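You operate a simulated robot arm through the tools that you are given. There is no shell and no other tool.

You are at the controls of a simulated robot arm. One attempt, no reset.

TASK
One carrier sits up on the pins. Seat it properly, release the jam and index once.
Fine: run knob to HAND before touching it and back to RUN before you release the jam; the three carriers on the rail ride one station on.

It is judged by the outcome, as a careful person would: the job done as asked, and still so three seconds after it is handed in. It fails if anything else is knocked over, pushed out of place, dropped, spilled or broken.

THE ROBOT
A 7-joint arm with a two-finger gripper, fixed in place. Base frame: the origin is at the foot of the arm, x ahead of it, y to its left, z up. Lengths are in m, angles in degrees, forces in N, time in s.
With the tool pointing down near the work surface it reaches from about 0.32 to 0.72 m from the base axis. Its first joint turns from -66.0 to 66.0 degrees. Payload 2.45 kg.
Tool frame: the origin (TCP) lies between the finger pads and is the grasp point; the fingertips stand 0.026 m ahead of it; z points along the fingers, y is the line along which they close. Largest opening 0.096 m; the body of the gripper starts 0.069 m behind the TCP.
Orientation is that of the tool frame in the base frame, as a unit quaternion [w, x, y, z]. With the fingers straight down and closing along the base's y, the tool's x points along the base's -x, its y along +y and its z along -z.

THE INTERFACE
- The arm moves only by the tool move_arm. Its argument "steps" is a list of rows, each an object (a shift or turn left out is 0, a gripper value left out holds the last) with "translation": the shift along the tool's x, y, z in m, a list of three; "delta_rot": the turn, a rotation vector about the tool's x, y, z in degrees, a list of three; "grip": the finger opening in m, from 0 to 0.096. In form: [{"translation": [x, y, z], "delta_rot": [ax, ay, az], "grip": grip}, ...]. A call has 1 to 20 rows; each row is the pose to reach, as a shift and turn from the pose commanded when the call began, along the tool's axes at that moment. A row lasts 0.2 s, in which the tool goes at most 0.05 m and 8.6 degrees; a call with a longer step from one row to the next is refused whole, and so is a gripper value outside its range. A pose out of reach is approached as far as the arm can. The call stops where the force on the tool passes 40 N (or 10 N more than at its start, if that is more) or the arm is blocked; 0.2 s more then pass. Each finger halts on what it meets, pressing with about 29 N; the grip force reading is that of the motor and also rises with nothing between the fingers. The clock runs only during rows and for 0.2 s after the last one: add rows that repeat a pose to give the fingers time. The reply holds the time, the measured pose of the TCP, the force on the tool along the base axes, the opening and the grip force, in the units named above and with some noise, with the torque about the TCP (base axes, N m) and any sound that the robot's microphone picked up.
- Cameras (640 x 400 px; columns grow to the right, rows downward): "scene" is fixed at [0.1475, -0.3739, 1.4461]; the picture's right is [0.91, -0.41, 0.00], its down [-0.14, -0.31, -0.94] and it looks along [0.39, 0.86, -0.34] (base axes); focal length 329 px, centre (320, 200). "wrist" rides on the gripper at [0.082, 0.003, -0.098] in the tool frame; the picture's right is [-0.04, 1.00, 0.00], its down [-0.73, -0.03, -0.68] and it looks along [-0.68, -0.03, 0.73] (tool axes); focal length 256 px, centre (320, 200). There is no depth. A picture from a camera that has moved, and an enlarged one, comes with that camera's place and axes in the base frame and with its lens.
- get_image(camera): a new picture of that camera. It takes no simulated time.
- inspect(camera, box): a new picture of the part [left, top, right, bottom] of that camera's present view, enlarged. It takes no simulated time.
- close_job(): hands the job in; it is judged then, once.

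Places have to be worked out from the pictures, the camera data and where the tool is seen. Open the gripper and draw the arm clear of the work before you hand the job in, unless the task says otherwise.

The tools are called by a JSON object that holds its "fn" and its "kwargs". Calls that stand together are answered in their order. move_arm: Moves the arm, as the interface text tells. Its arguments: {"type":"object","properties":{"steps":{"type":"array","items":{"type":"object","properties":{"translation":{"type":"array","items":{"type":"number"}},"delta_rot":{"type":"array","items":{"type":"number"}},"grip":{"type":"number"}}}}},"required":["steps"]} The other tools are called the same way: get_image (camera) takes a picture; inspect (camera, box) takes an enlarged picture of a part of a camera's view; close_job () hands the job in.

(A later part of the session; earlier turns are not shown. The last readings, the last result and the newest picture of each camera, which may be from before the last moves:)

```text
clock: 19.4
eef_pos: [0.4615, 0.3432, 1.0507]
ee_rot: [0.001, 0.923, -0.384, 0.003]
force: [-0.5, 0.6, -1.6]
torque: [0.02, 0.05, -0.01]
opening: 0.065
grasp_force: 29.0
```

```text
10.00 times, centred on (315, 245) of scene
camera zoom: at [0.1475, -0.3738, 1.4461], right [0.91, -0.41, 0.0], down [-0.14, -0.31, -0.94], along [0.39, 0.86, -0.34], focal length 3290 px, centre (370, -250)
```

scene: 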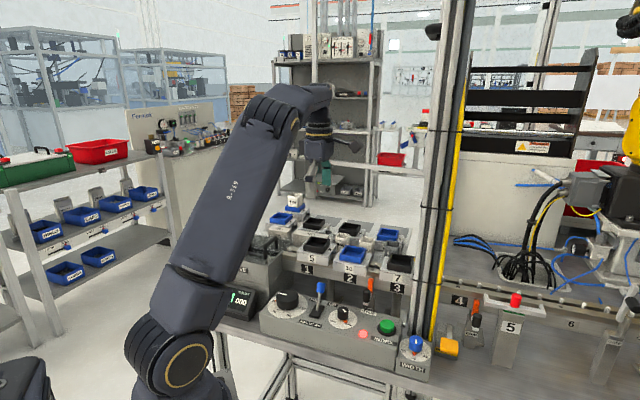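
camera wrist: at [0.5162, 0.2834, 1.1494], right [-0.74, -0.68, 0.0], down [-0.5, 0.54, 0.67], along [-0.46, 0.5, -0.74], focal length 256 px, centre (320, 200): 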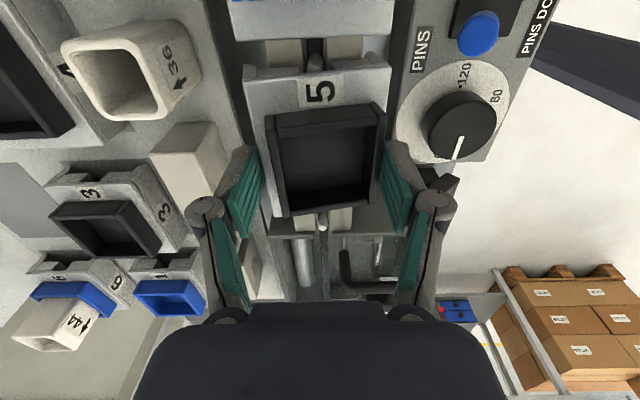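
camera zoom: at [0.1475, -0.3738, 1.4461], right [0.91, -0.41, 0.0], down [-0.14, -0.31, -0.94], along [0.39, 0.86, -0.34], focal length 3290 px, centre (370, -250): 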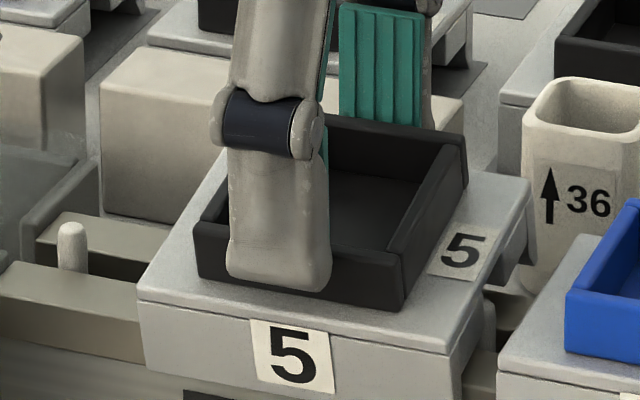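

The front finger has ridden above the block edge and the carrier has twisted a few degrees. I open, rise and re-measure.

{"fn": "move_arm", "kwargs": {"steps": [{"grip": 0.09}, {"grip": 0.09}, {"grip": 0.09}, {"translation": [0, 0, -0.02], "grip": 0.09}, {"translation": [0, 0, -0.038], "grip": 0.09}, {"translation": [0, 0, -0.038], "grip": 0.09}]}}

{"fn": "get_image", "kwargs": {"camera": "wrist"}}

{"fn": "inspect", "kwargs": {"camera": "wrist", "box": [200, 40, 440, 190]}}

{"fn": "inspect", "kwargs": {"camera": "scene", "box": [260, 205, 380, 280]}}

{"fn": "inspect", "kwargs": {"camera": "scene", "box": [285, 225, 345, 265]}}

```text
clock: 20.8
eef_pos: [0.4603, 0.3429, 1.0905]
ee_rot: [0.001, 0.924, -0.383, 0.004]
force: [0.3, 0.6, 0.4]
torque: [0.0, -0.04, 0.0]
opening: 0.09
grasp_force: 0.0
```

```text
taken
camera wrist: at [0.516, 0.2829, 1.1879], right [-0.74, -0.68, 0.0], down [-0.5, 0.54, 0.67], along [-0.46, 0.5, -0.74], focal length 256 px, centre (320, 200)
```

wrist: 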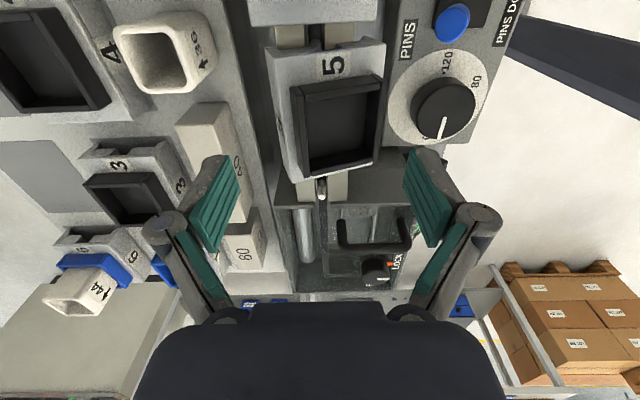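

```text
2.67 times, centred on (320, 115) of wrist
camera zoom: at [0.516, 0.2829, 1.1879], right [-0.74, -0.68, 0.0], down [-0.5, 0.54, 0.67], along [-0.46, 0.5, -0.74], focal length 683 px, centre (320, 427)
```

zoom: 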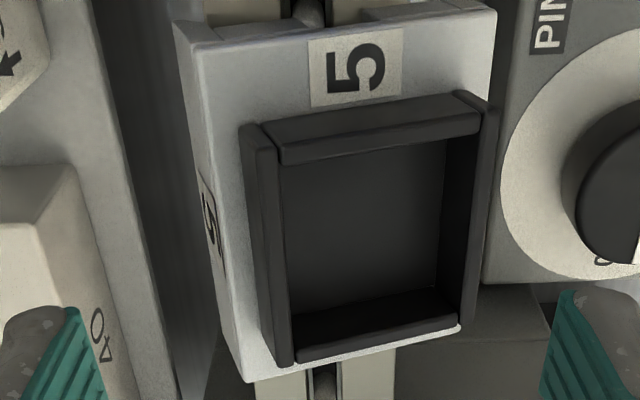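

```text
5.33 times, centred on (320, 242) of scene
camera zoom: at [0.1475, -0.3739, 1.4461], right [0.91, -0.41, 0.0], down [-0.14, -0.31, -0.94], along [0.39, 0.86, -0.34], focal length 1755 px, centre (320, -27)
```

zoom: 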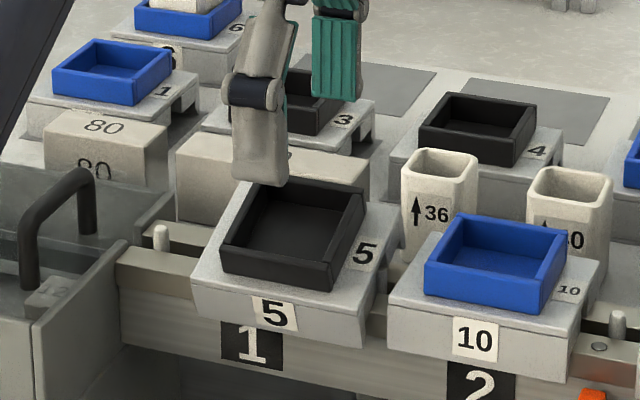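

```text
10.00 times, centred on (315, 245) of scene
camera zoom: at [0.1475, -0.3739, 1.4461], right [0.91, -0.41, 0.0], down [-0.14, -0.31, -0.94], along [0.39, 0.86, -0.34], focal length 3290 px, centre (370, -250)
```

zoom: 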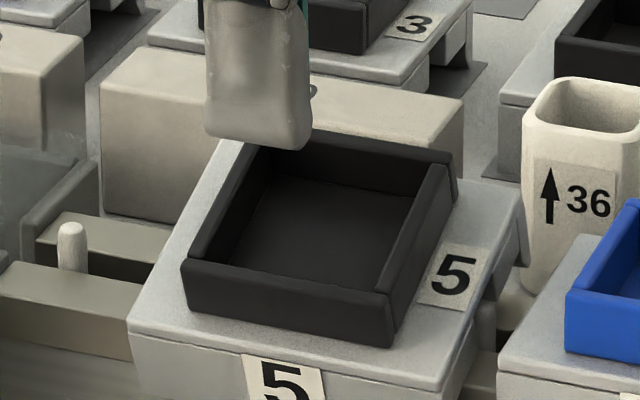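

Carrier 5 is now pitched: front low and back high. I need to see how it rests on the rail, so I zoom hard on its side and front.

{"fn": "inspect", "kwargs": {"camera": "scene", "box": [292, 250, 340, 280]}}

{"fn": "inspect", "kwargs": {"camera": "scene", "box": [320, 240, 352, 260]}}

{"fn": "inspect", "kwargs": {"camera": "wrist", "box": [255, 20, 395, 110]}}

{"fn": "inspect", "kwargs": {"camera": "wrist", "box": [270, 140, 390, 215]}}

```text
13.33 times, centred on (316, 265) of scene
camera zoom: at [0.1475, -0.3739, 1.4461], right [0.91, -0.41, 0.0], down [-0.14, -0.31, -0.94], along [0.39, 0.86, -0.34], focal length 4387 px, centre (373, -667)
```

zoom: 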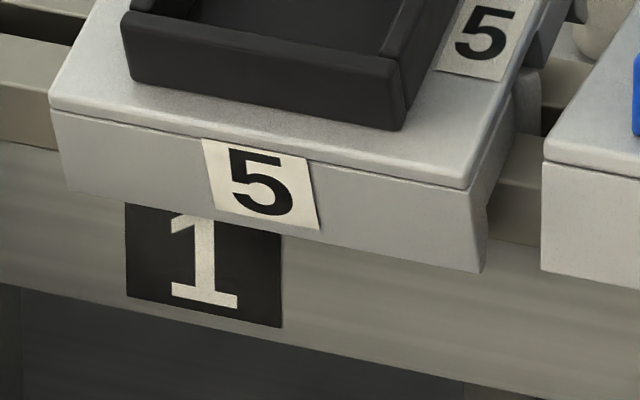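

```text
16.00 times, centred on (336, 250) of scene
camera zoom: at [0.1475, -0.3739, 1.4461], right [0.91, -0.41, 0.0], down [-0.14, -0.31, -0.94], along [0.39, 0.86, -0.34], focal length 5264 px, centre (64, -600)
```

zoom: 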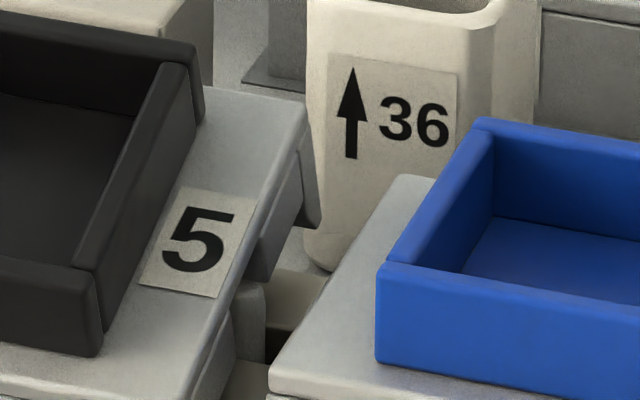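

```text
4.44 times, centred on (325, 65) of wrist
camera zoom: at [0.516, 0.2829, 1.1879], right [-0.74, -0.68, 0.0], down [-0.5, 0.54, 0.67], along [-0.46, 0.5, -0.74], focal length 1138 px, centre (298, 800)
```

zoom: 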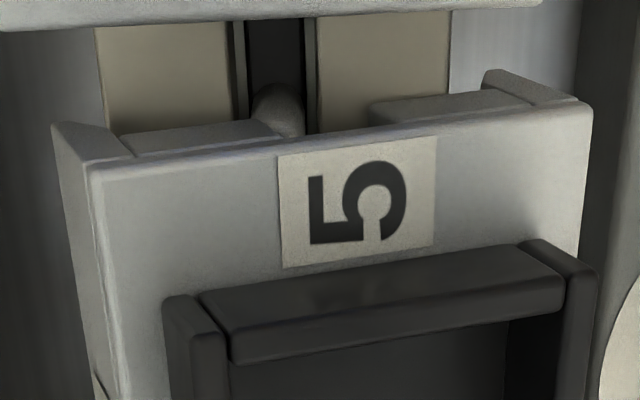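

```text
5.33 times, centred on (330, 178) of wrist
camera zoom: at [0.516, 0.2829, 1.1879], right [-0.74, -0.68, 0.0], down [-0.5, 0.54, 0.67], along [-0.46, 0.5, -0.74], focal length 1365 px, centre (267, 320)
```

zoom: 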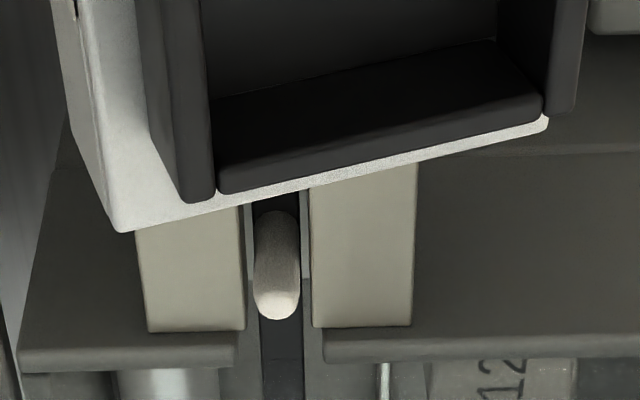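

Measured: the carrier is tipped about 20° toward the robot (front top edge z≈1.012, back z≈1.035) and pivots on a centre pin. I'll tilt the gripper 20° to match so the pads meet the front and back faces flat, starting with a pre-approach above it.

{"fn": "move_arm", "kwargs": {"steps": [{"translation": [0.0012, 0.009, 0.0], "delta_rot": [7, 0, 0], "grip": 0.09}, {"translation": [0.0012, 0.018, 0.005], "delta_rot": [14, 0, 0]}, {"translation": [0.0012, 0.0274, 0.015], "delta_rot": [20, 0, 0]}, {"translation": [0.0012, 0.0274, 0.015], "delta_rot": [20, 0, 0]}]}}

{"fn": "get_image", "kwargs": {"camera": "wrist"}}

{"fn": "inspect", "kwargs": {"camera": "wrist", "box": [200, 40, 440, 190]}}

{"fn": "inspect", "kwargs": {"camera": "scene", "box": [260, 205, 380, 280]}}

```text
clock: 21.8
eef_pos: [0.443, 0.3225, 1.0747]
ee_rot: [-0.161, 0.91, -0.375, 0.071]
force: [0.7, -0.1, -0.1]
torque: [0.01, 0.01, -0.07]
opening: 0.0901
grasp_force: 0.1
```

```text
taken
camera wrist: at [0.4737, 0.2389, 1.1657], right [-0.69, -0.64, -0.35], down [-0.67, 0.38, 0.64], along [-0.28, 0.67, -0.68], focal length 256 px, centre (320, 200)
```

wrist: 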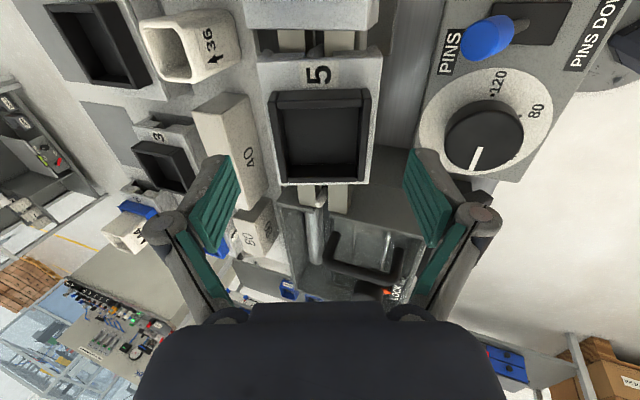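

```text
2.67 times, centred on (320, 115) of wrist
camera zoom: at [0.4737, 0.2389, 1.1657], right [-0.69, -0.64, -0.35], down [-0.67, 0.38, 0.64], along [-0.28, 0.67, -0.68], focal length 683 px, centre (320, 427)
```

zoom: 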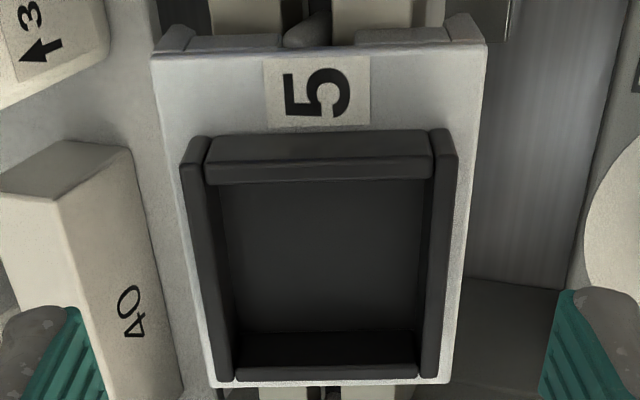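

```text
5.33 times, centred on (320, 242) of scene
camera zoom: at [0.1475, -0.3739, 1.4461], right [0.91, -0.41, 0.0], down [-0.14, -0.31, -0.94], along [0.39, 0.86, -0.34], focal length 1755 px, centre (320, -27)
```

zoom: 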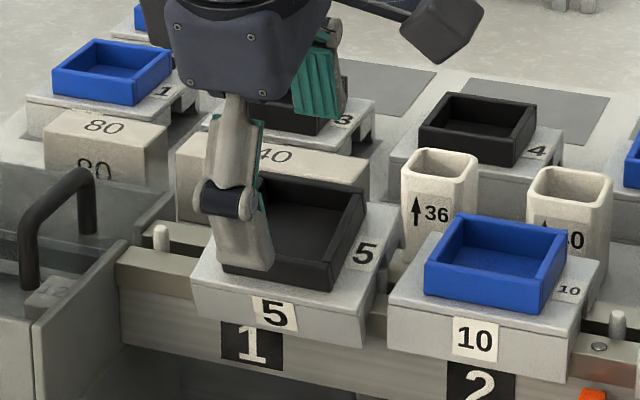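

Square-on now: the carrier is centred between the fingers to within 1 mm, its top face 55 mm ahead. I advance 46 mm along the fingers and take a look.

{"fn": "move_arm", "kwargs": {"steps": [{"translation": [0, 0.0007, 0.015]}, {"translation": [0, 0.0007, 0.03]}, {"translation": [0, 0.0007, 0.04]}, {"translation": [0, 0.0007, 0.046]}, {"translation": [0, 0.0007, 0.046]}]}}

{"fn": "inspect", "kwargs": {"camera": "scene", "box": [270, 215, 366, 275]}}

{"fn": "get_image", "kwargs": {"camera": "wrist"}}

```text
clock: 23.0
eef_pos: [0.4548, 0.3337, 1.0307]
ee_rot: [-0.159, 0.91, -0.376, 0.069]
force: [-0.1, -0.2, -0.1]
torque: [0.0, -0.03, 0.0]
opening: 0.0901
grasp_force: 0.0
```

```text
6.67 times, centred on (318, 245) of scene
camera zoom: at [0.1475, -0.3739, 1.4461], right [0.91, -0.41, 0.0], down [-0.14, -0.31, -0.94], along [0.39, 0.86, -0.34], focal length 2193 px, centre (333, -100)
```

zoom: 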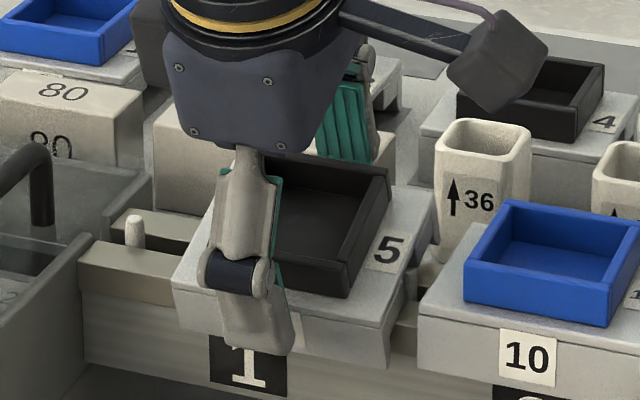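

```text
taken
camera wrist: at [0.4853, 0.2498, 1.1215], right [-0.69, -0.64, -0.34], down [-0.67, 0.38, 0.64], along [-0.28, 0.67, -0.68], focal length 256 px, centre (320, 200)
```

wrist: 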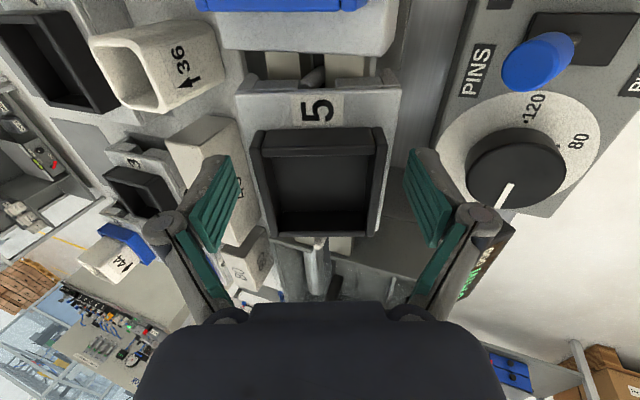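

Front pad reaches the lower edge of the front face. I close firmly, then test with a small 4 mm vertical lift while reading the force.

{"fn": "move_arm", "kwargs": {"steps": [{"grip": 0.05}, {"grip": 0.05}, {"grip": 0.05}, {"grip": 0.05}, {"grip": 0.05}]}}

{"fn": "get_image", "kwargs": {"camera": "wrist"}}

{"fn": "inspect", "kwargs": {"camera": "scene", "box": [270, 215, 366, 275]}}

```text
clock: 24.2
eef_pos: [0.4536, 0.3337, 1.0292]
ee_rot: [-0.16, 0.91, -0.376, 0.07]
force: [-1.6, -1.5, 0.6]
torque: [-0.06, -0.02, -0.05]
opening: 0.0697
grasp_force: 28.7
```

```text
taken
camera wrist: at [0.4851, 0.2496, 1.1215], right [-0.69, -0.64, -0.34], down [-0.67, 0.38, 0.64], along [-0.28, 0.67, -0.68], focal length 256 px, centre (320, 200)
```

wrist: 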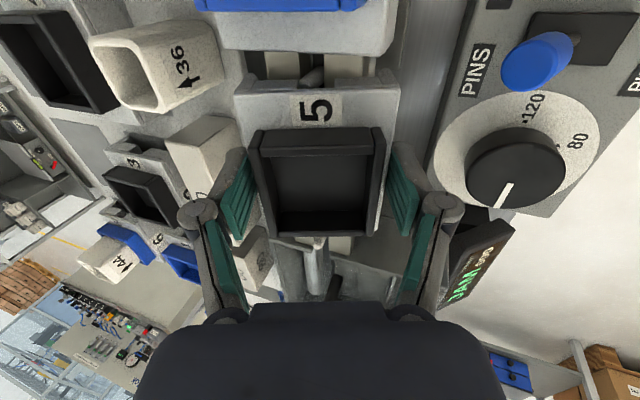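

```text
6.67 times, centred on (318, 245) of scene
camera zoom: at [0.1475, -0.3739, 1.4461], right [0.91, -0.41, 0.0], down [-0.14, -0.31, -0.94], along [0.39, 0.86, -0.34], focal length 2193 px, centre (333, -100)
```

zoom: 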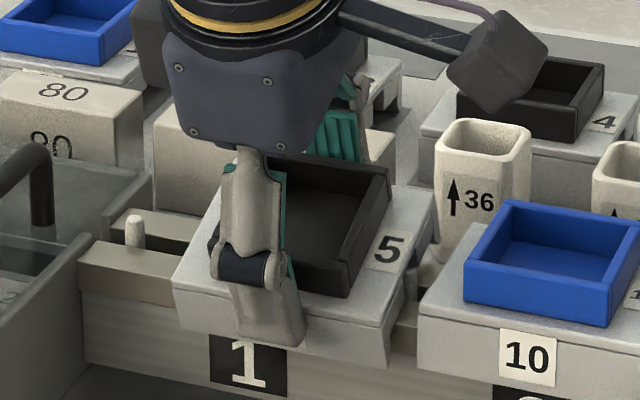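

Flat grip at 0.0697. Small vertical test lift now.

{"fn": "move_arm", "kwargs": {"steps": [{"translation": [0, -0.0007, -0.0019]}, {"translation": [0, -0.0014, -0.0038]}, {"translation": [0, -0.0014, -0.0038]}]}}

{"fn": "inspect", "kwargs": {"camera": "scene", "box": [270, 215, 366, 275]}}

{"fn": "get_image", "kwargs": {"camera": "wrist"}}

```text
clock: 25.0
eef_pos: [0.4537, 0.3345, 1.0332]
ee_rot: [-0.16, 0.91, -0.376, 0.071]
force: [0.8, 0.0, -3.2]
torque: [-0.01, 0.03, 0.03]
opening: 0.0696
grasp_force: 28.8
```

```text
6.67 times, centred on (318, 245) of scene
camera zoom: at [0.1476, -0.3738, 1.4461], right [0.91, -0.41, 0.0], down [-0.14, -0.31, -0.94], along [0.39, 0.86, -0.34], focal length 2193 px, centre (333, -100)
```

zoom: 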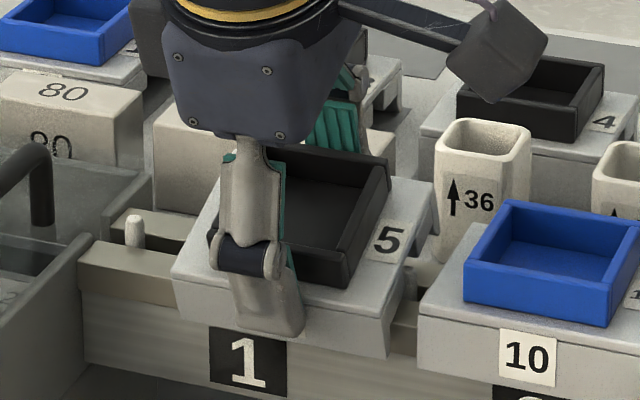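

```text
taken
camera wrist: at [0.4851, 0.2499, 1.1255], right [-0.69, -0.64, -0.34], down [-0.67, 0.38, 0.64], along [-0.28, 0.67, -0.68], focal length 256 px, centre (320, 200)
```

wrist: 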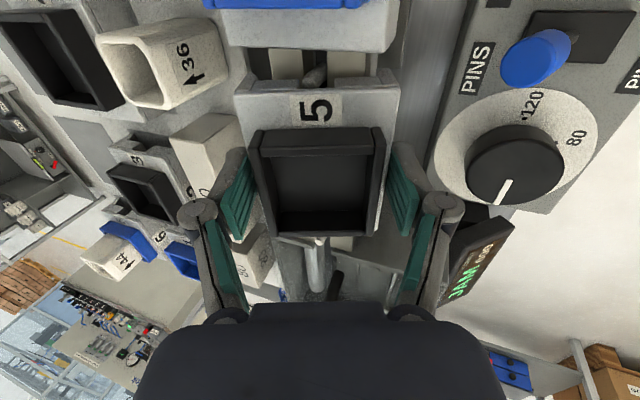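

The whole carrier rose with the fingers (about 3 N, roughly 0.3 kg). I lift another 20 mm, and then level it.

{"fn": "move_arm", "kwargs": {"steps": [{"translation": [0, -0.0017, -0.0047]}, {"translation": [0, -0.0034, -0.0094]}, {"translation": [0, -0.0051, -0.0141]}, {"translation": [0, -0.0068, -0.0188]}, {"translation": [0, -0.0068, -0.0188]}]}}

{"fn": "inspect", "kwargs": {"camera": "scene", "box": [270, 215, 366, 275]}}

{"fn": "get_image", "kwargs": {"camera": "wrist"}}

```text
clock: 26.2
eef_pos: [0.4528, 0.3327, 1.0548]
ee_rot: [-0.16, 0.91, -0.376, 0.07]
force: [-0.5, -0.9, -2.6]
torque: [-0.01, -0.02, 0.01]
opening: 0.0696
grasp_force: 29.0
```

```text
6.67 times, centred on (318, 245) of scene
camera zoom: at [0.1476, -0.3738, 1.4461], right [0.91, -0.41, 0.0], down [-0.14, -0.31, -0.94], along [0.39, 0.86, -0.34], focal length 2193 px, centre (333, -100)
```

zoom: 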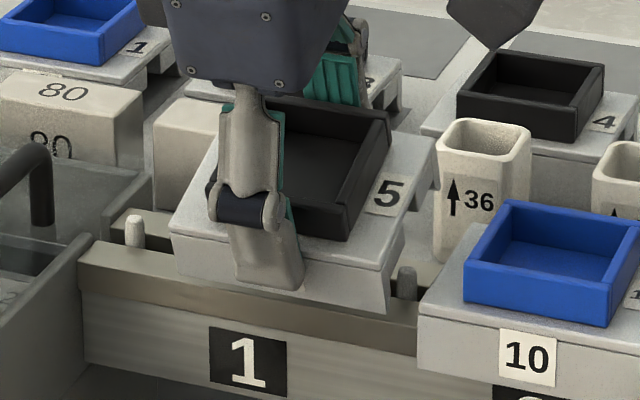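

```text
taken
camera wrist: at [0.4849, 0.2499, 1.1459], right [-0.69, -0.64, -0.34], down [-0.67, 0.38, 0.64], along [-0.28, 0.67, -0.68], focal length 256 px, centre (320, 200)
```

wrist: 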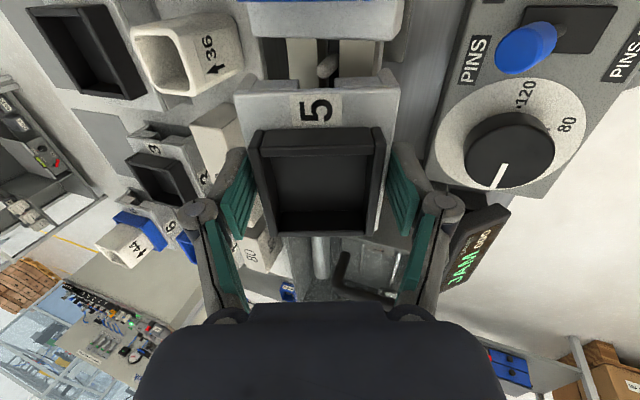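

The carrier is clear of the pins, held securely. Now I rotate it back level.

{"fn": "move_arm", "kwargs": {"steps": [{"translation": [0, 0, 0], "delta_rot": [-5, 0, 0]}, {"translation": [0, 0, 0], "delta_rot": [-10, 0, 0]}, {"translation": [0, 0, 0], "delta_rot": [-15, 0, 0]}, {"translation": [0, 0, 0], "delta_rot": [-20, 0, 0]}, {"translation": [0, 0, 0], "delta_rot": [-20, 0, 0]}]}}

{"fn": "get_image", "kwargs": {"camera": "wrist"}}

{"fn": "inspect", "kwargs": {"camera": "scene", "box": [270, 215, 366, 275]}}

{"fn": "inspect", "kwargs": {"camera": "wrist", "box": [220, 0, 420, 125]}}

```text
clock: 27.4
eef_pos: [0.4537, 0.3327, 1.0549]
ee_rot: [0.002, 0.924, -0.383, 0.003]
force: [0.4, -0.3, -1.8]
torque: [-0.01, -0.04, 0.01]
opening: 0.0697
grasp_force: 29.4
```

```text
taken
camera wrist: at [0.5085, 0.2734, 1.1529], right [-0.74, -0.68, 0.0], down [-0.5, 0.54, 0.67], along [-0.46, 0.5, -0.74], focal length 256 px, centre (320, 200)
```

wrist: 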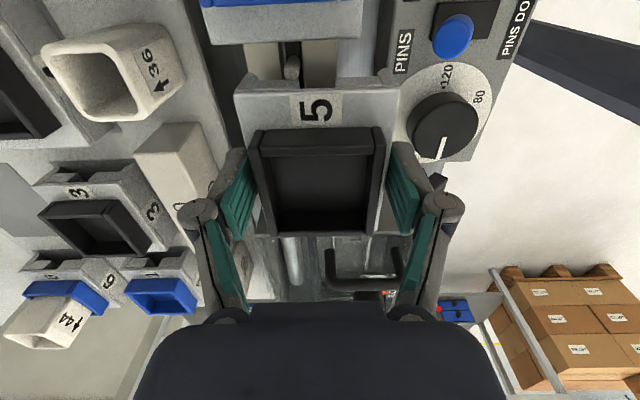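

```text
6.67 times, centred on (318, 245) of scene
camera zoom: at [0.1476, -0.3738, 1.4461], right [0.91, -0.41, 0.0], down [-0.14, -0.31, -0.94], along [0.39, 0.86, -0.34], focal length 2193 px, centre (333, -100)
```

zoom: 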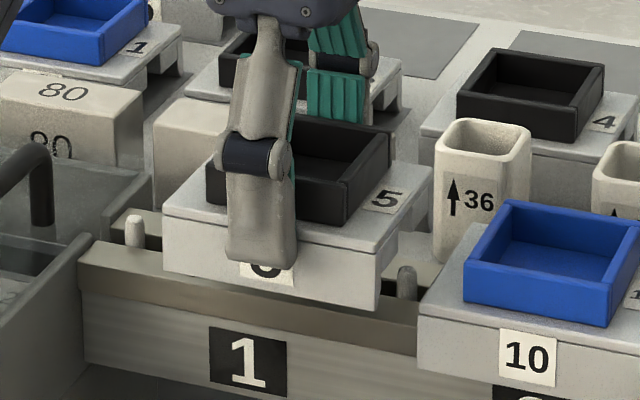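

```text
3.20 times, centred on (320, 62) of wrist
camera zoom: at [0.5085, 0.2734, 1.1529], right [-0.74, -0.68, 0.0], down [-0.5, 0.54, 0.67], along [-0.46, 0.5, -0.74], focal length 819 px, centre (320, 640)
```

zoom: 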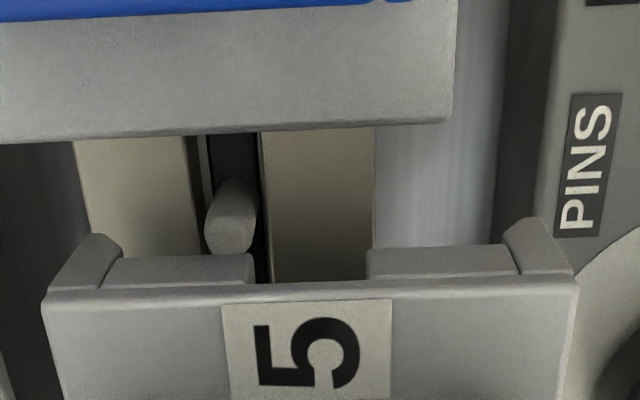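

The carrier is level in the gripper. I carry it to above its seat — TCP p≈0.5697, q≈−0.0672 (17 mm left of where it was stuck) — staying above the pins.

{"fn": "move_arm", "kwargs": {"steps": [{"translation": [-0.006, -0.0045, 0]}, {"translation": [-0.012, -0.009, 0]}, {"translation": [-0.0184, -0.0136, 0]}, {"translation": [-0.0184, -0.0136, 0]}, {"translation": [-0.0184, -0.0136, 0]}]}}

{"fn": "get_image", "kwargs": {"camera": "wrist"}}

{"fn": "inspect", "kwargs": {"camera": "scene", "box": [270, 215, 366, 275]}}

{"fn": "inspect", "kwargs": {"camera": "wrist", "box": [220, 0, 420, 125]}}

```text
clock: 28.6
eef_pos: [0.45, 0.3547, 1.0535]
ee_rot: [0.0, 0.924, -0.383, 0.004]
force: [-0.8, 0.3, -3.3]
torque: [0.0, 0.0, 0.03]
opening: 0.0697
grasp_force: 29.2
```

```text
taken
camera wrist: at [0.505, 0.2957, 1.1528], right [-0.74, -0.68, 0.0], down [-0.5, 0.54, 0.67], along [-0.46, 0.5, -0.74], focal length 256 px, centre (320, 200)
```

wrist: 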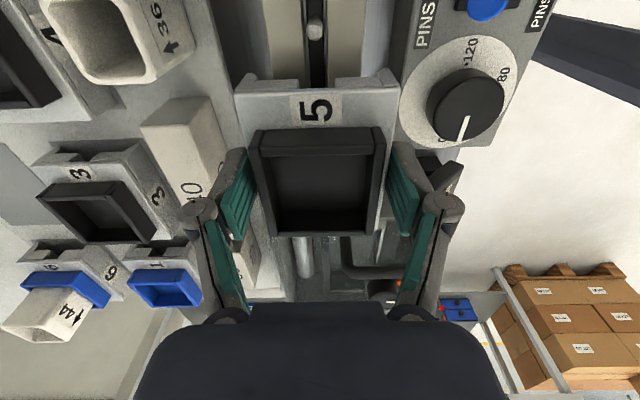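

```text
6.67 times, centred on (318, 245) of scene
camera zoom: at [0.1476, -0.3738, 1.4461], right [0.91, -0.41, 0.0], down [-0.14, -0.31, -0.94], along [0.39, 0.86, -0.34], focal length 2193 px, centre (333, -100)
```

zoom: 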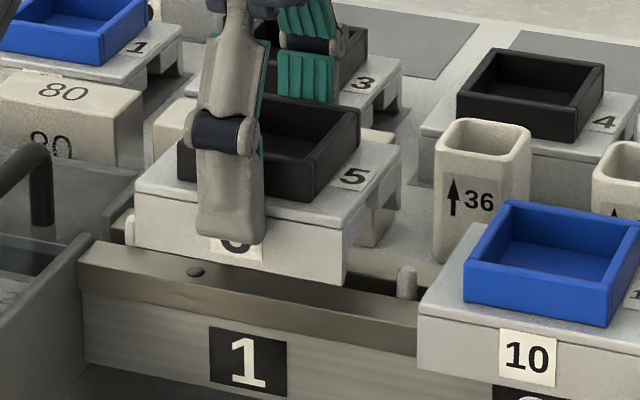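

```text
3.20 times, centred on (320, 62) of wrist
camera zoom: at [0.505, 0.2957, 1.1528], right [-0.74, -0.68, 0.0], down [-0.5, 0.54, 0.67], along [-0.46, 0.5, -0.74], focal length 819 px, centre (320, 640)
```

zoom: 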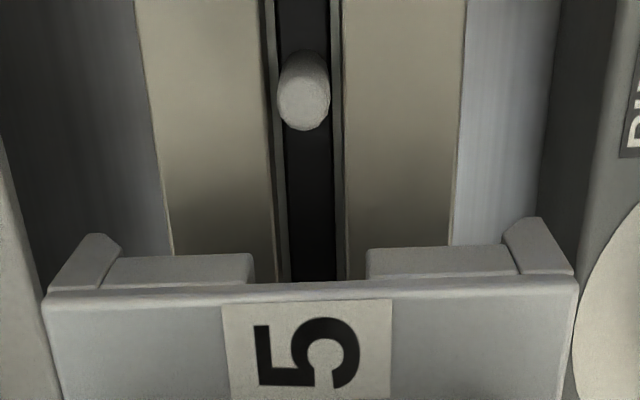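

Carrier is over station 1, centred on the rail slot to about 1 mm. I lower 15 mm (with a 1 mm rearward correction) to just above pin height and check its spacing to the pin and carrier 10.

{"fn": "move_arm", "kwargs": {"steps": [{"translation": [0, -0.001, 0.004]}, {"translation": [0, -0.001, 0.008]}, {"translation": [0, -0.001, 0.012]}, {"translation": [0, -0.001, 0.015]}, {"translation": [0, -0.001, 0.015]}]}}

{"fn": "inspect", "kwargs": {"camera": "wrist", "box": [220, 0, 420, 125]}}

{"fn": "inspect", "kwargs": {"camera": "scene", "box": [270, 225, 414, 315]}}

```text
clock: 29.8
eef_pos: [0.4516, 0.3574, 1.0389]
ee_rot: [0.001, 0.924, -0.382, 0.004]
force: [0.3, -0.3, -2.4]
torque: [0.02, 0.0, 0.02]
opening: 0.0696
grasp_force: 29.1
```

```text
3.20 times, centred on (320, 62) of wrist
camera zoom: at [0.5058, 0.2968, 1.1375], right [-0.74, -0.68, 0.0], down [-0.5, 0.54, 0.67], along [-0.46, 0.5, -0.74], focal length 819 px, centre (320, 640)
```

zoom: 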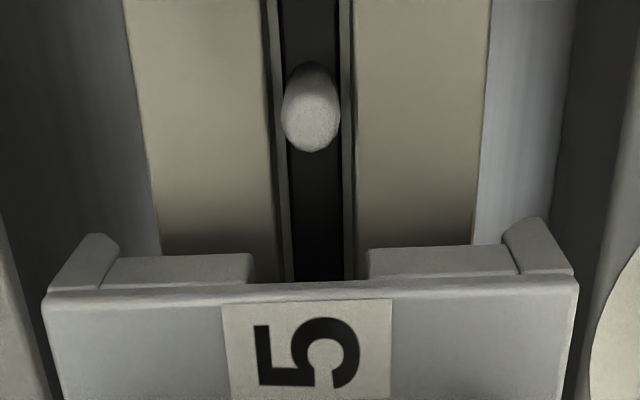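

```text
4.44 times, centred on (342, 270) of scene
camera zoom: at [0.1476, -0.3738, 1.4461], right [0.91, -0.41, 0.0], down [-0.14, -0.31, -0.94], along [0.39, 0.86, -0.34], focal length 1462 px, centre (222, -111)
```

zoom: 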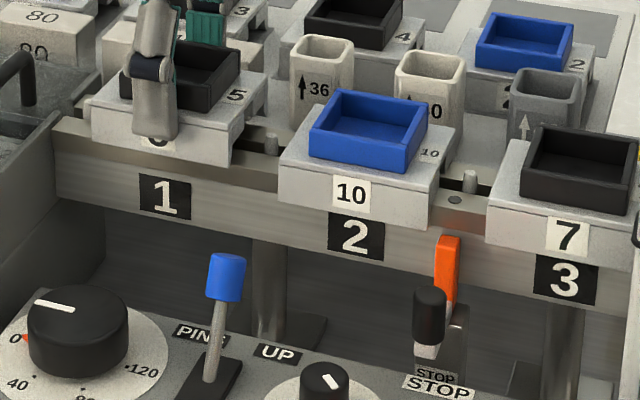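

Carrier 5 now lines up with its label the same way 10 and 7 do with theirs. I lower further, slowly, watching the force.

{"fn": "move_arm", "kwargs": {"steps": [{"translation": [0, 0.0004, 0.002]}, {"translation": [0, 0.0004, 0.004]}, {"translation": [0, 0.0004, 0.006]}, {"translation": [0, 0.0004, 0.008]}, {"translation": [0, 0.0004, 0.009]}, {"translation": [0, 0.0004, 0.009]}]}}

{"fn": "inspect", "kwargs": {"camera": "scene", "box": [270, 225, 414, 315]}}

{"fn": "inspect", "kwargs": {"camera": "wrist", "box": [220, 0, 420, 125]}}

```text
clock: 31.2
eef_pos: [0.4505, 0.356, 1.0301]
ee_rot: [0.0, 0.924, -0.382, 0.004]
force: [1.1, 0.5, -2.2]
torque: [0.0, 0.02, 0.01]
opening: 0.0699
grasp_force: 29.0
```

```text
4.44 times, centred on (342, 270) of scene
camera zoom: at [0.1476, -0.3738, 1.4461], right [0.91, -0.41, 0.0], down [-0.14, -0.31, -0.94], along [0.39, 0.86, -0.34], focal length 1462 px, centre (222, -111)
```

zoom: 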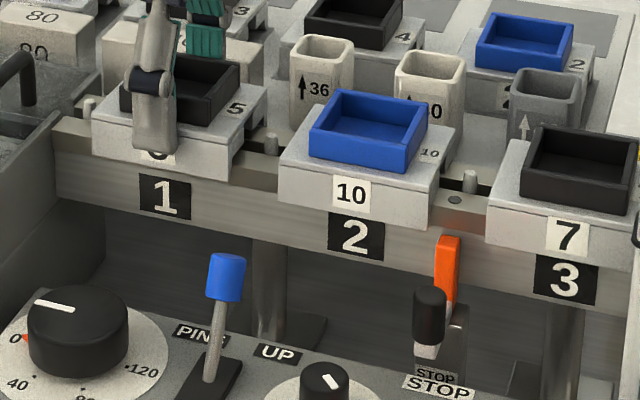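

```text
3.20 times, centred on (320, 62) of wrist
camera zoom: at [0.5055, 0.2965, 1.1287], right [-0.74, -0.68, 0.0], down [-0.5, 0.54, 0.67], along [-0.46, 0.5, -0.74], focal length 819 px, centre (320, 640)
```

zoom: 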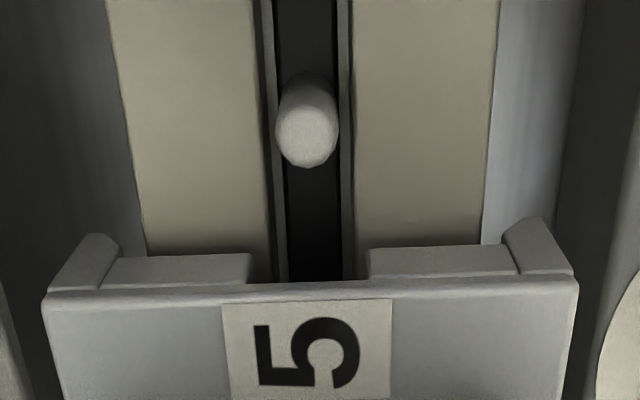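

Still free-hanging with no contact. I continue in 1 mm increments.

{"fn": "move_arm", "kwargs": {"steps": [{"translation": [0, 0, 0.001]}, {"translation": [0, 0, 0.002]}, {"translation": [0, 0, 0.003]}, {"translation": [0, 0, 0.004]}, {"translation": [0, 0, 0.004]}]}}

{"fn": "inspect", "kwargs": {"camera": "scene", "box": [270, 225, 414, 315]}}

```text
clock: 32.4
eef_pos: [0.4502, 0.3562, 1.0261]
ee_rot: [0.0, 0.924, -0.382, 0.003]
force: [1.1, -0.3, -2.7]
torque: [-0.02, -0.05, -0.01]
opening: 0.0697
grasp_force: 29.0
```

```text
4.44 times, centred on (342, 270) of scene
camera zoom: at [0.1476, -0.3738, 1.4461], right [0.91, -0.41, 0.0], down [-0.14, -0.31, -0.94], along [0.39, 0.86, -0.34], focal length 1462 px, centre (222, -111)
```

zoom: 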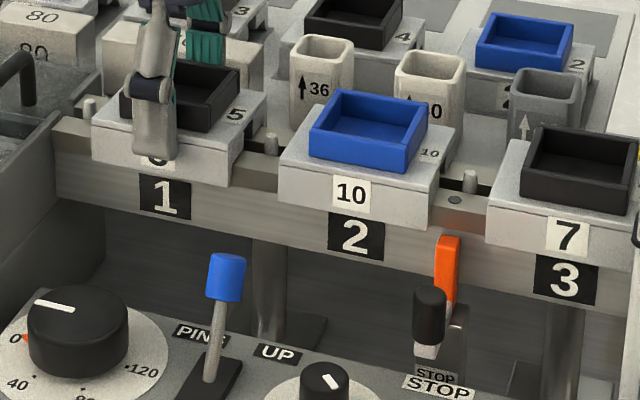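

Still carrying its weight, so not yet down. I lower another few millimetres in fine steps.

{"fn": "move_arm", "kwargs": {"steps": [{"translation": [0, 0, 0.001]}, {"translation": [0, 0, 0.002]}, {"translation": [0, 0, 0.003]}, {"translation": [0, 0, 0.003]}]}}

{"fn": "inspect", "kwargs": {"camera": "scene", "box": [270, 225, 414, 315]}}

{"fn": "inspect", "kwargs": {"camera": "wrist", "box": [220, 0, 420, 125]}}

```text
clock: 33.4
eef_pos: [0.4516, 0.3551, 1.0251]
ee_rot: [0.0, 0.924, -0.382, 0.004]
force: [-2.1, -3.6, 10.9]
torque: [0.24, -0.14, 0.01]
opening: 0.0698
grasp_force: 28.9
```

```text
4.44 times, centred on (342, 270) of scene
camera zoom: at [0.1473, -0.3741, 1.4461], right [0.91, -0.41, 0.0], down [-0.14, -0.31, -0.94], along [0.39, 0.86, -0.34], focal length 1462 px, centre (222, -111)
```

zoom: 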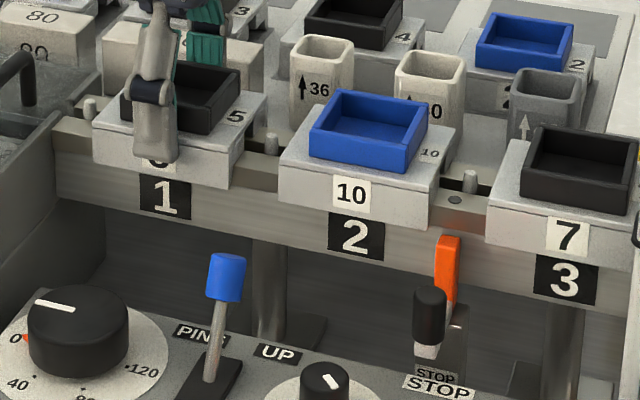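

```text
3.20 times, centred on (320, 62) of wrist
camera zoom: at [0.5056, 0.2965, 1.123], right [-0.74, -0.68, 0.0], down [-0.5, 0.54, 0.67], along [-0.45, 0.5, -0.74], focal length 819 px, centre (320, 640)
```

zoom: 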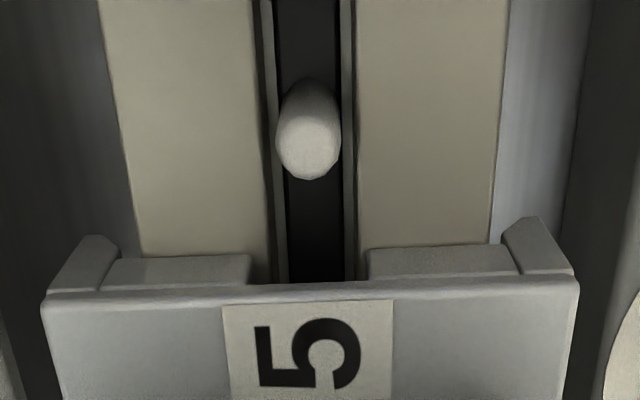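

Contact now at the expected seated height (top ≈1.017, 8 mm below where it was stuck) and it lines up with the others. I open the fingers gently and rise to check.

{"fn": "move_arm", "kwargs": {"steps": [{"translation": [0, 0, -0.001], "grip": 0.074}, {"translation": [0, 0, -0.001], "grip": 0.08}, {"translation": [0, 0, -0.001], "grip": 0.086}, {"translation": [0, 0, -0.001], "grip": 0.086}, {"translation": [0, 0, -0.02], "grip": 0.086}, {"translation": [0, 0, -0.045], "grip": 0.086}, {"translation": [0, 0, -0.075], "grip": 0.086}, {"translation": [0, 0, -0.1], "grip": 0.086}, {"translation": [0, 0, -0.1], "grip": 0.086}]}}

{"fn": "inspect", "kwargs": {"camera": "scene", "box": [270, 225, 414, 315]}}

{"fn": "get_image", "kwargs": {"camera": "wrist"}}

{"fn": "inspect", "kwargs": {"camera": "scene", "box": [280, 230, 352, 275]}}

```text
clock: 35.4
eef_pos: [0.4494, 0.3557, 1.1232]
ee_rot: [0.0, 0.924, -0.382, 0.004]
force: [0.4, -0.2, -0.2]
torque: [-0.02, 0.01, 0.0]
opening: 0.086
grasp_force: 0.1
```

```text
4.44 times, centred on (342, 270) of scene
camera zoom: at [0.1475, -0.3739, 1.4461], right [0.91, -0.41, 0.0], down [-0.14, -0.31, -0.94], along [0.39, 0.86, -0.34], focal length 1462 px, centre (222, -111)
```

zoom: 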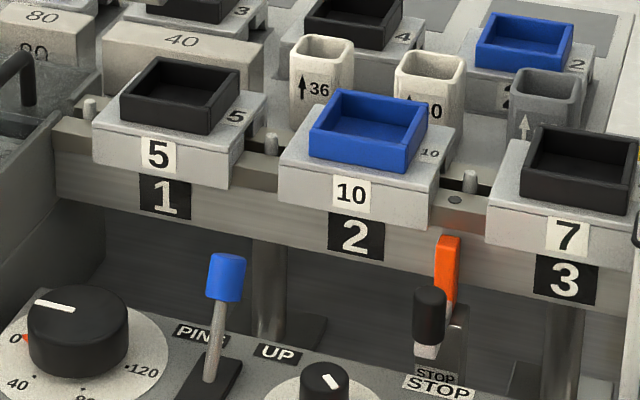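

```text
taken
camera wrist: at [0.5044, 0.2969, 1.2221], right [-0.73, -0.68, 0.0], down [-0.5, 0.54, 0.67], along [-0.46, 0.5, -0.74], focal length 256 px, centre (320, 200)
```

wrist: 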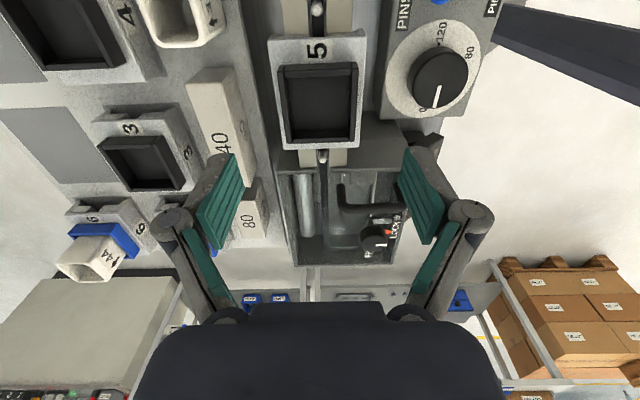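

```text
8.89 times, centred on (316, 252) of scene
camera zoom: at [0.1475, -0.3739, 1.4461], right [0.91, -0.41, 0.0], down [-0.14, -0.31, -0.94], along [0.39, 0.86, -0.34], focal length 2924 px, centre (356, -267)
```

zoom: 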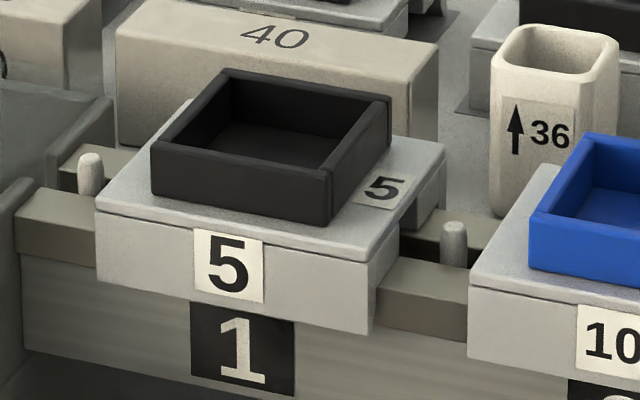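

Carrier 5 sits level at station 1 and matches 10 and 7 in height. I verify height numerically with a zoom before moving on, and check the whole row.

{"fn": "inspect", "kwargs": {"camera": "wrist", "box": [240, 0, 400, 180]}}

{"fn": "inspect", "kwargs": {"camera": "scene", "box": [325, 240, 421, 300]}}

```text
2.22 times, centred on (320, 90) of wrist
camera zoom: at [0.5044, 0.2969, 1.2221], right [-0.73, -0.68, 0.0], down [-0.5, 0.54, 0.67], along [-0.46, 0.5, -0.74], focal length 569 px, centre (320, 444)
```

zoom: 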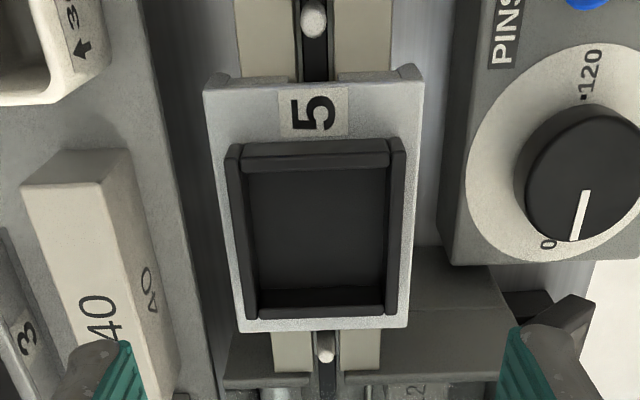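

```text
6.67 times, centred on (373, 270) of scene
camera zoom: at [0.1475, -0.3739, 1.4461], right [0.91, -0.41, 0.0], down [-0.14, -0.31, -0.94], along [0.39, 0.86, -0.34], focal length 2193 px, centre (-33, -267)
```

zoom: 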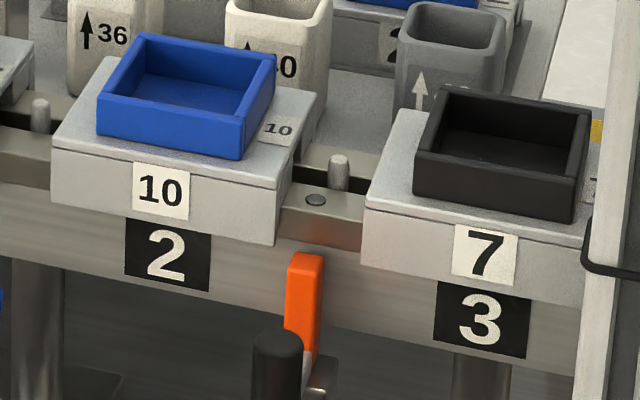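

Seat confirmed: top at 1.019, level, q≈−0.0665, equidistant from both neighbouring pins. Now back to the run knob: I travel at safe height, yaw to 90°, with the fingers at 0.05.

{"fn": "move_arm", "kwargs": {"steps": [{"translation": [0.0, 0.0, -0.02], "delta_rot": [0, 0, 0], "grip": 0.086}, {"translation": [0.02, 0.019, -0.02], "delta_rot": [0, 0, 6.4], "grip": 0.05}, {"translation": [0.042, 0.04, -0.02], "delta_rot": [0, 0, 12.8]}, {"translation": [0.064, 0.061, -0.02], "delta_rot": [0, 0, 19.2]}, {"translation": [0.086, 0.082, -0.02], "delta_rot": [0, 0, 25.6]}, {"translation": [0.108, 0.103, 0.0], "delta_rot": [0, 0, 32]}, {"translation": [0.1301, 0.1231, 0.02], "delta_rot": [0, 0, 38.5]}, {"translation": [0.1301, 0.1231, 0.05], "delta_rot": [0, 0, 45]}, {"translation": [0.1301, 0.1231, 0.063], "delta_rot": [0, 0, 45]}, {"translation": [0.1301, 0.1231, 0.063], "delta_rot": [0, 0, 45]}]}}

{"fn": "get_image", "kwargs": {"camera": "wrist"}}

{"fn": "inspect", "kwargs": {"camera": "wrist", "box": [240, 40, 400, 140]}}

```text
clock: 37.6
eef_pos: [0.4568, 0.1763, 1.0627]
ee_rot: [0.0, -0.707, 0.707, -0.004]
force: [-0.3, 0.3, 0.7]
torque: [0.01, -0.05, 0.02]
opening: 0.0502
grasp_force: 0.1
```

```text
taken
camera wrist: at [0.452, 0.0957, 1.1595], right [-1.0, 0.04, -0.01], down [0.03, 0.74, 0.68], along [0.03, 0.68, -0.74], focal length 256 px, centre (320, 200)
```

wrist: 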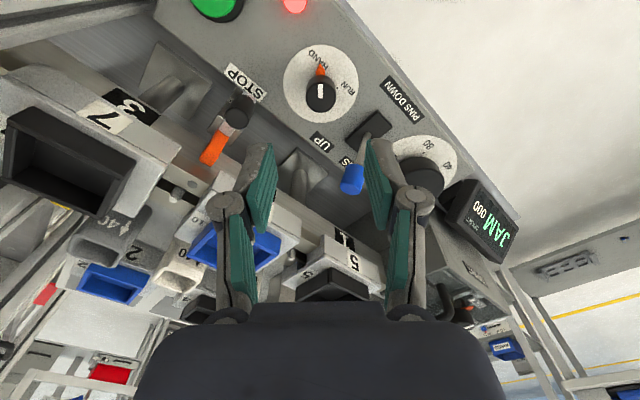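

```text
4.00 times, centred on (320, 90) of wrist
camera zoom: at [0.452, 0.0957, 1.1595], right [-1.0, 0.04, -0.01], down [0.03, 0.74, 0.68], along [0.03, 0.68, -0.74], focal length 1024 px, centre (320, 640)
```

zoom: 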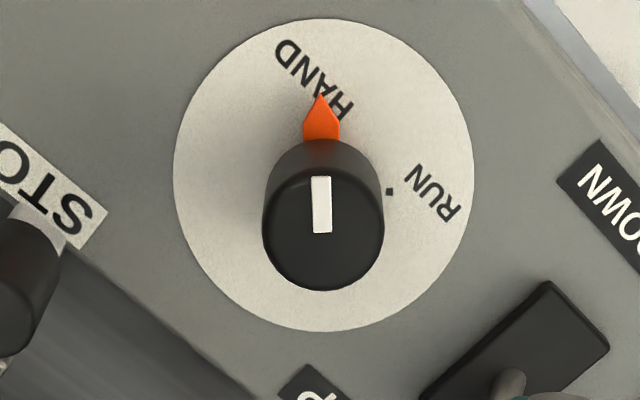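

The pointer is still at HAND and the knob is centred between the fingers. I descend around it and check.

{"fn": "move_arm", "kwargs": {"steps": [{"translation": [0.001, 0, 0.03]}, {"translation": [0.001, 0, 0.06]}, {"translation": [0.001, 0, 0.085]}, {"translation": [0.001, 0, 0.1035]}, {"translation": [0.001, 0, 0.1035]}]}}

{"fn": "inspect", "kwargs": {"camera": "wrist", "box": [240, 80, 400, 200]}}

```text
clock: 38.8
eef_pos: [0.4543, 0.1771, 0.9574]
ee_rot: [-0.001, 0.707, -0.707, 0.003]
force: [-0.7, -0.5, 0.0]
torque: [0.04, 0.03, 0.0]
opening: 0.0499
grasp_force: 0.1
```

```text
3.33 times, centred on (320, 140) of wrist
camera zoom: at [0.4524, 0.0948, 1.0556], right [-1.0, 0.04, -0.01], down [0.03, 0.74, 0.68], along [0.03, 0.68, -0.74], focal length 853 px, centre (320, 400)
```

zoom: 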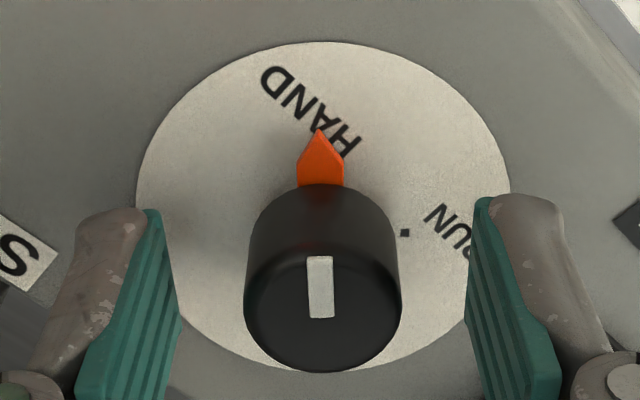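

Well centred. I close on the knob and then turn it 90° clockwise (seen from above) back to RUN.

{"fn": "move_arm", "kwargs": {"steps": [{"translation": [0.001, 0, 0], "grip": 0.015}, {"translation": [0.001, 0, 0], "grip": 0.015}, {"translation": [0.001, 0, 0], "grip": 0.015}, {"translation": [0.001, 0, 0], "grip": 0.015}, {"translation": [0.001, 0, 0], "grip": 0.015}]}}

{"fn": "move_arm", "kwargs": {"steps": [{"delta_rot": [0, 0, 7.5]}, {"delta_rot": [0, 0, 15]}, {"delta_rot": [0, 0, 22.5]}, {"delta_rot": [0, 0, 30]}, {"delta_rot": [0, 0, 37.5]}, {"delta_rot": [0, 0, 45]}, {"delta_rot": [0, 0, 52.5]}, {"delta_rot": [0, 0, 60]}, {"delta_rot": [0, 0, 67.5]}, {"delta_rot": [0, 0, 75]}, {"delta_rot": [0, 0, 82.5]}, {"delta_rot": [0, 0, 89]}, {"delta_rot": [0, 0, 89]}]}}

{"fn": "inspect", "kwargs": {"camera": "wrist", "box": [240, 80, 400, 200]}}

{"fn": "inspect", "kwargs": {"camera": "scene", "box": [270, 225, 414, 330]}}

```text
clock: 40.0
eef_pos: [0.4557, 0.1762, 0.9591]
ee_rot: [0.001, -0.707, 0.707, -0.003]
force: [-1.6, 0.9, -1.8]
torque: [0.06, 0.03, -0.06]
opening: 0.0256
grasp_force: 45.0
```

```text
clock: 42.8
eef_pos: [0.4536, 0.178, 0.9575]
ee_rot: [0.001, -0.01, 1.0, 0.0]
force: [-26.7, 18.6, 1.4]
torque: [0.32, 0.71, 0.01]
opening: 0.0258
grasp_force: 44.7
```

```text
3.33 times, centred on (320, 140) of wrist
camera zoom: at [0.372, 0.1794, 1.0553], right [0.02, 1.0, 0.0], down [0.73, -0.01, 0.68], along [0.68, -0.02, -0.73], focal length 853 px, centre (320, 400)
```

zoom: 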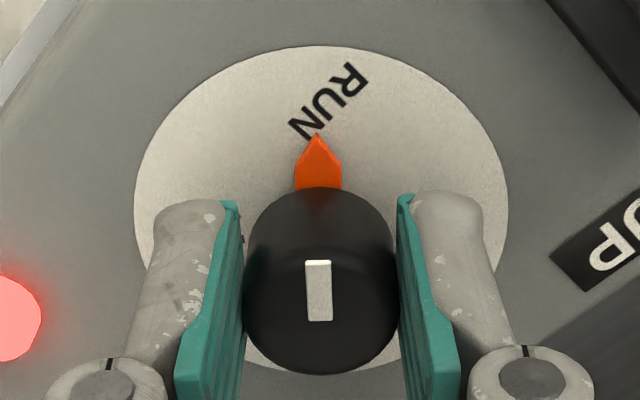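

```text
3.81 times, centred on (342, 278) of scene
camera zoom: at [0.1468, -0.3733, 1.4463], right [0.91, -0.41, 0.0], down [-0.14, -0.31, -0.94], along [0.39, 0.86, -0.34], focal length 1253 px, centre (236, -95)
```

zoom: 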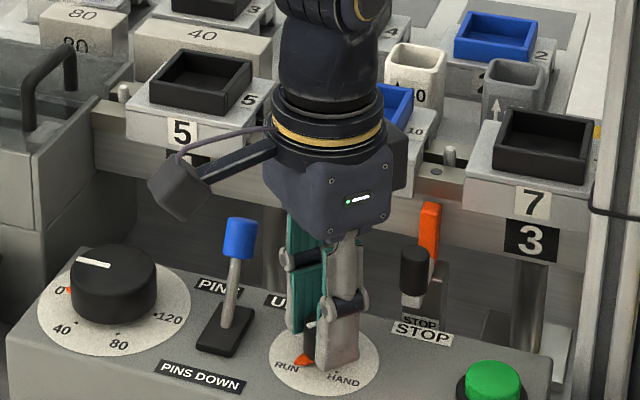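

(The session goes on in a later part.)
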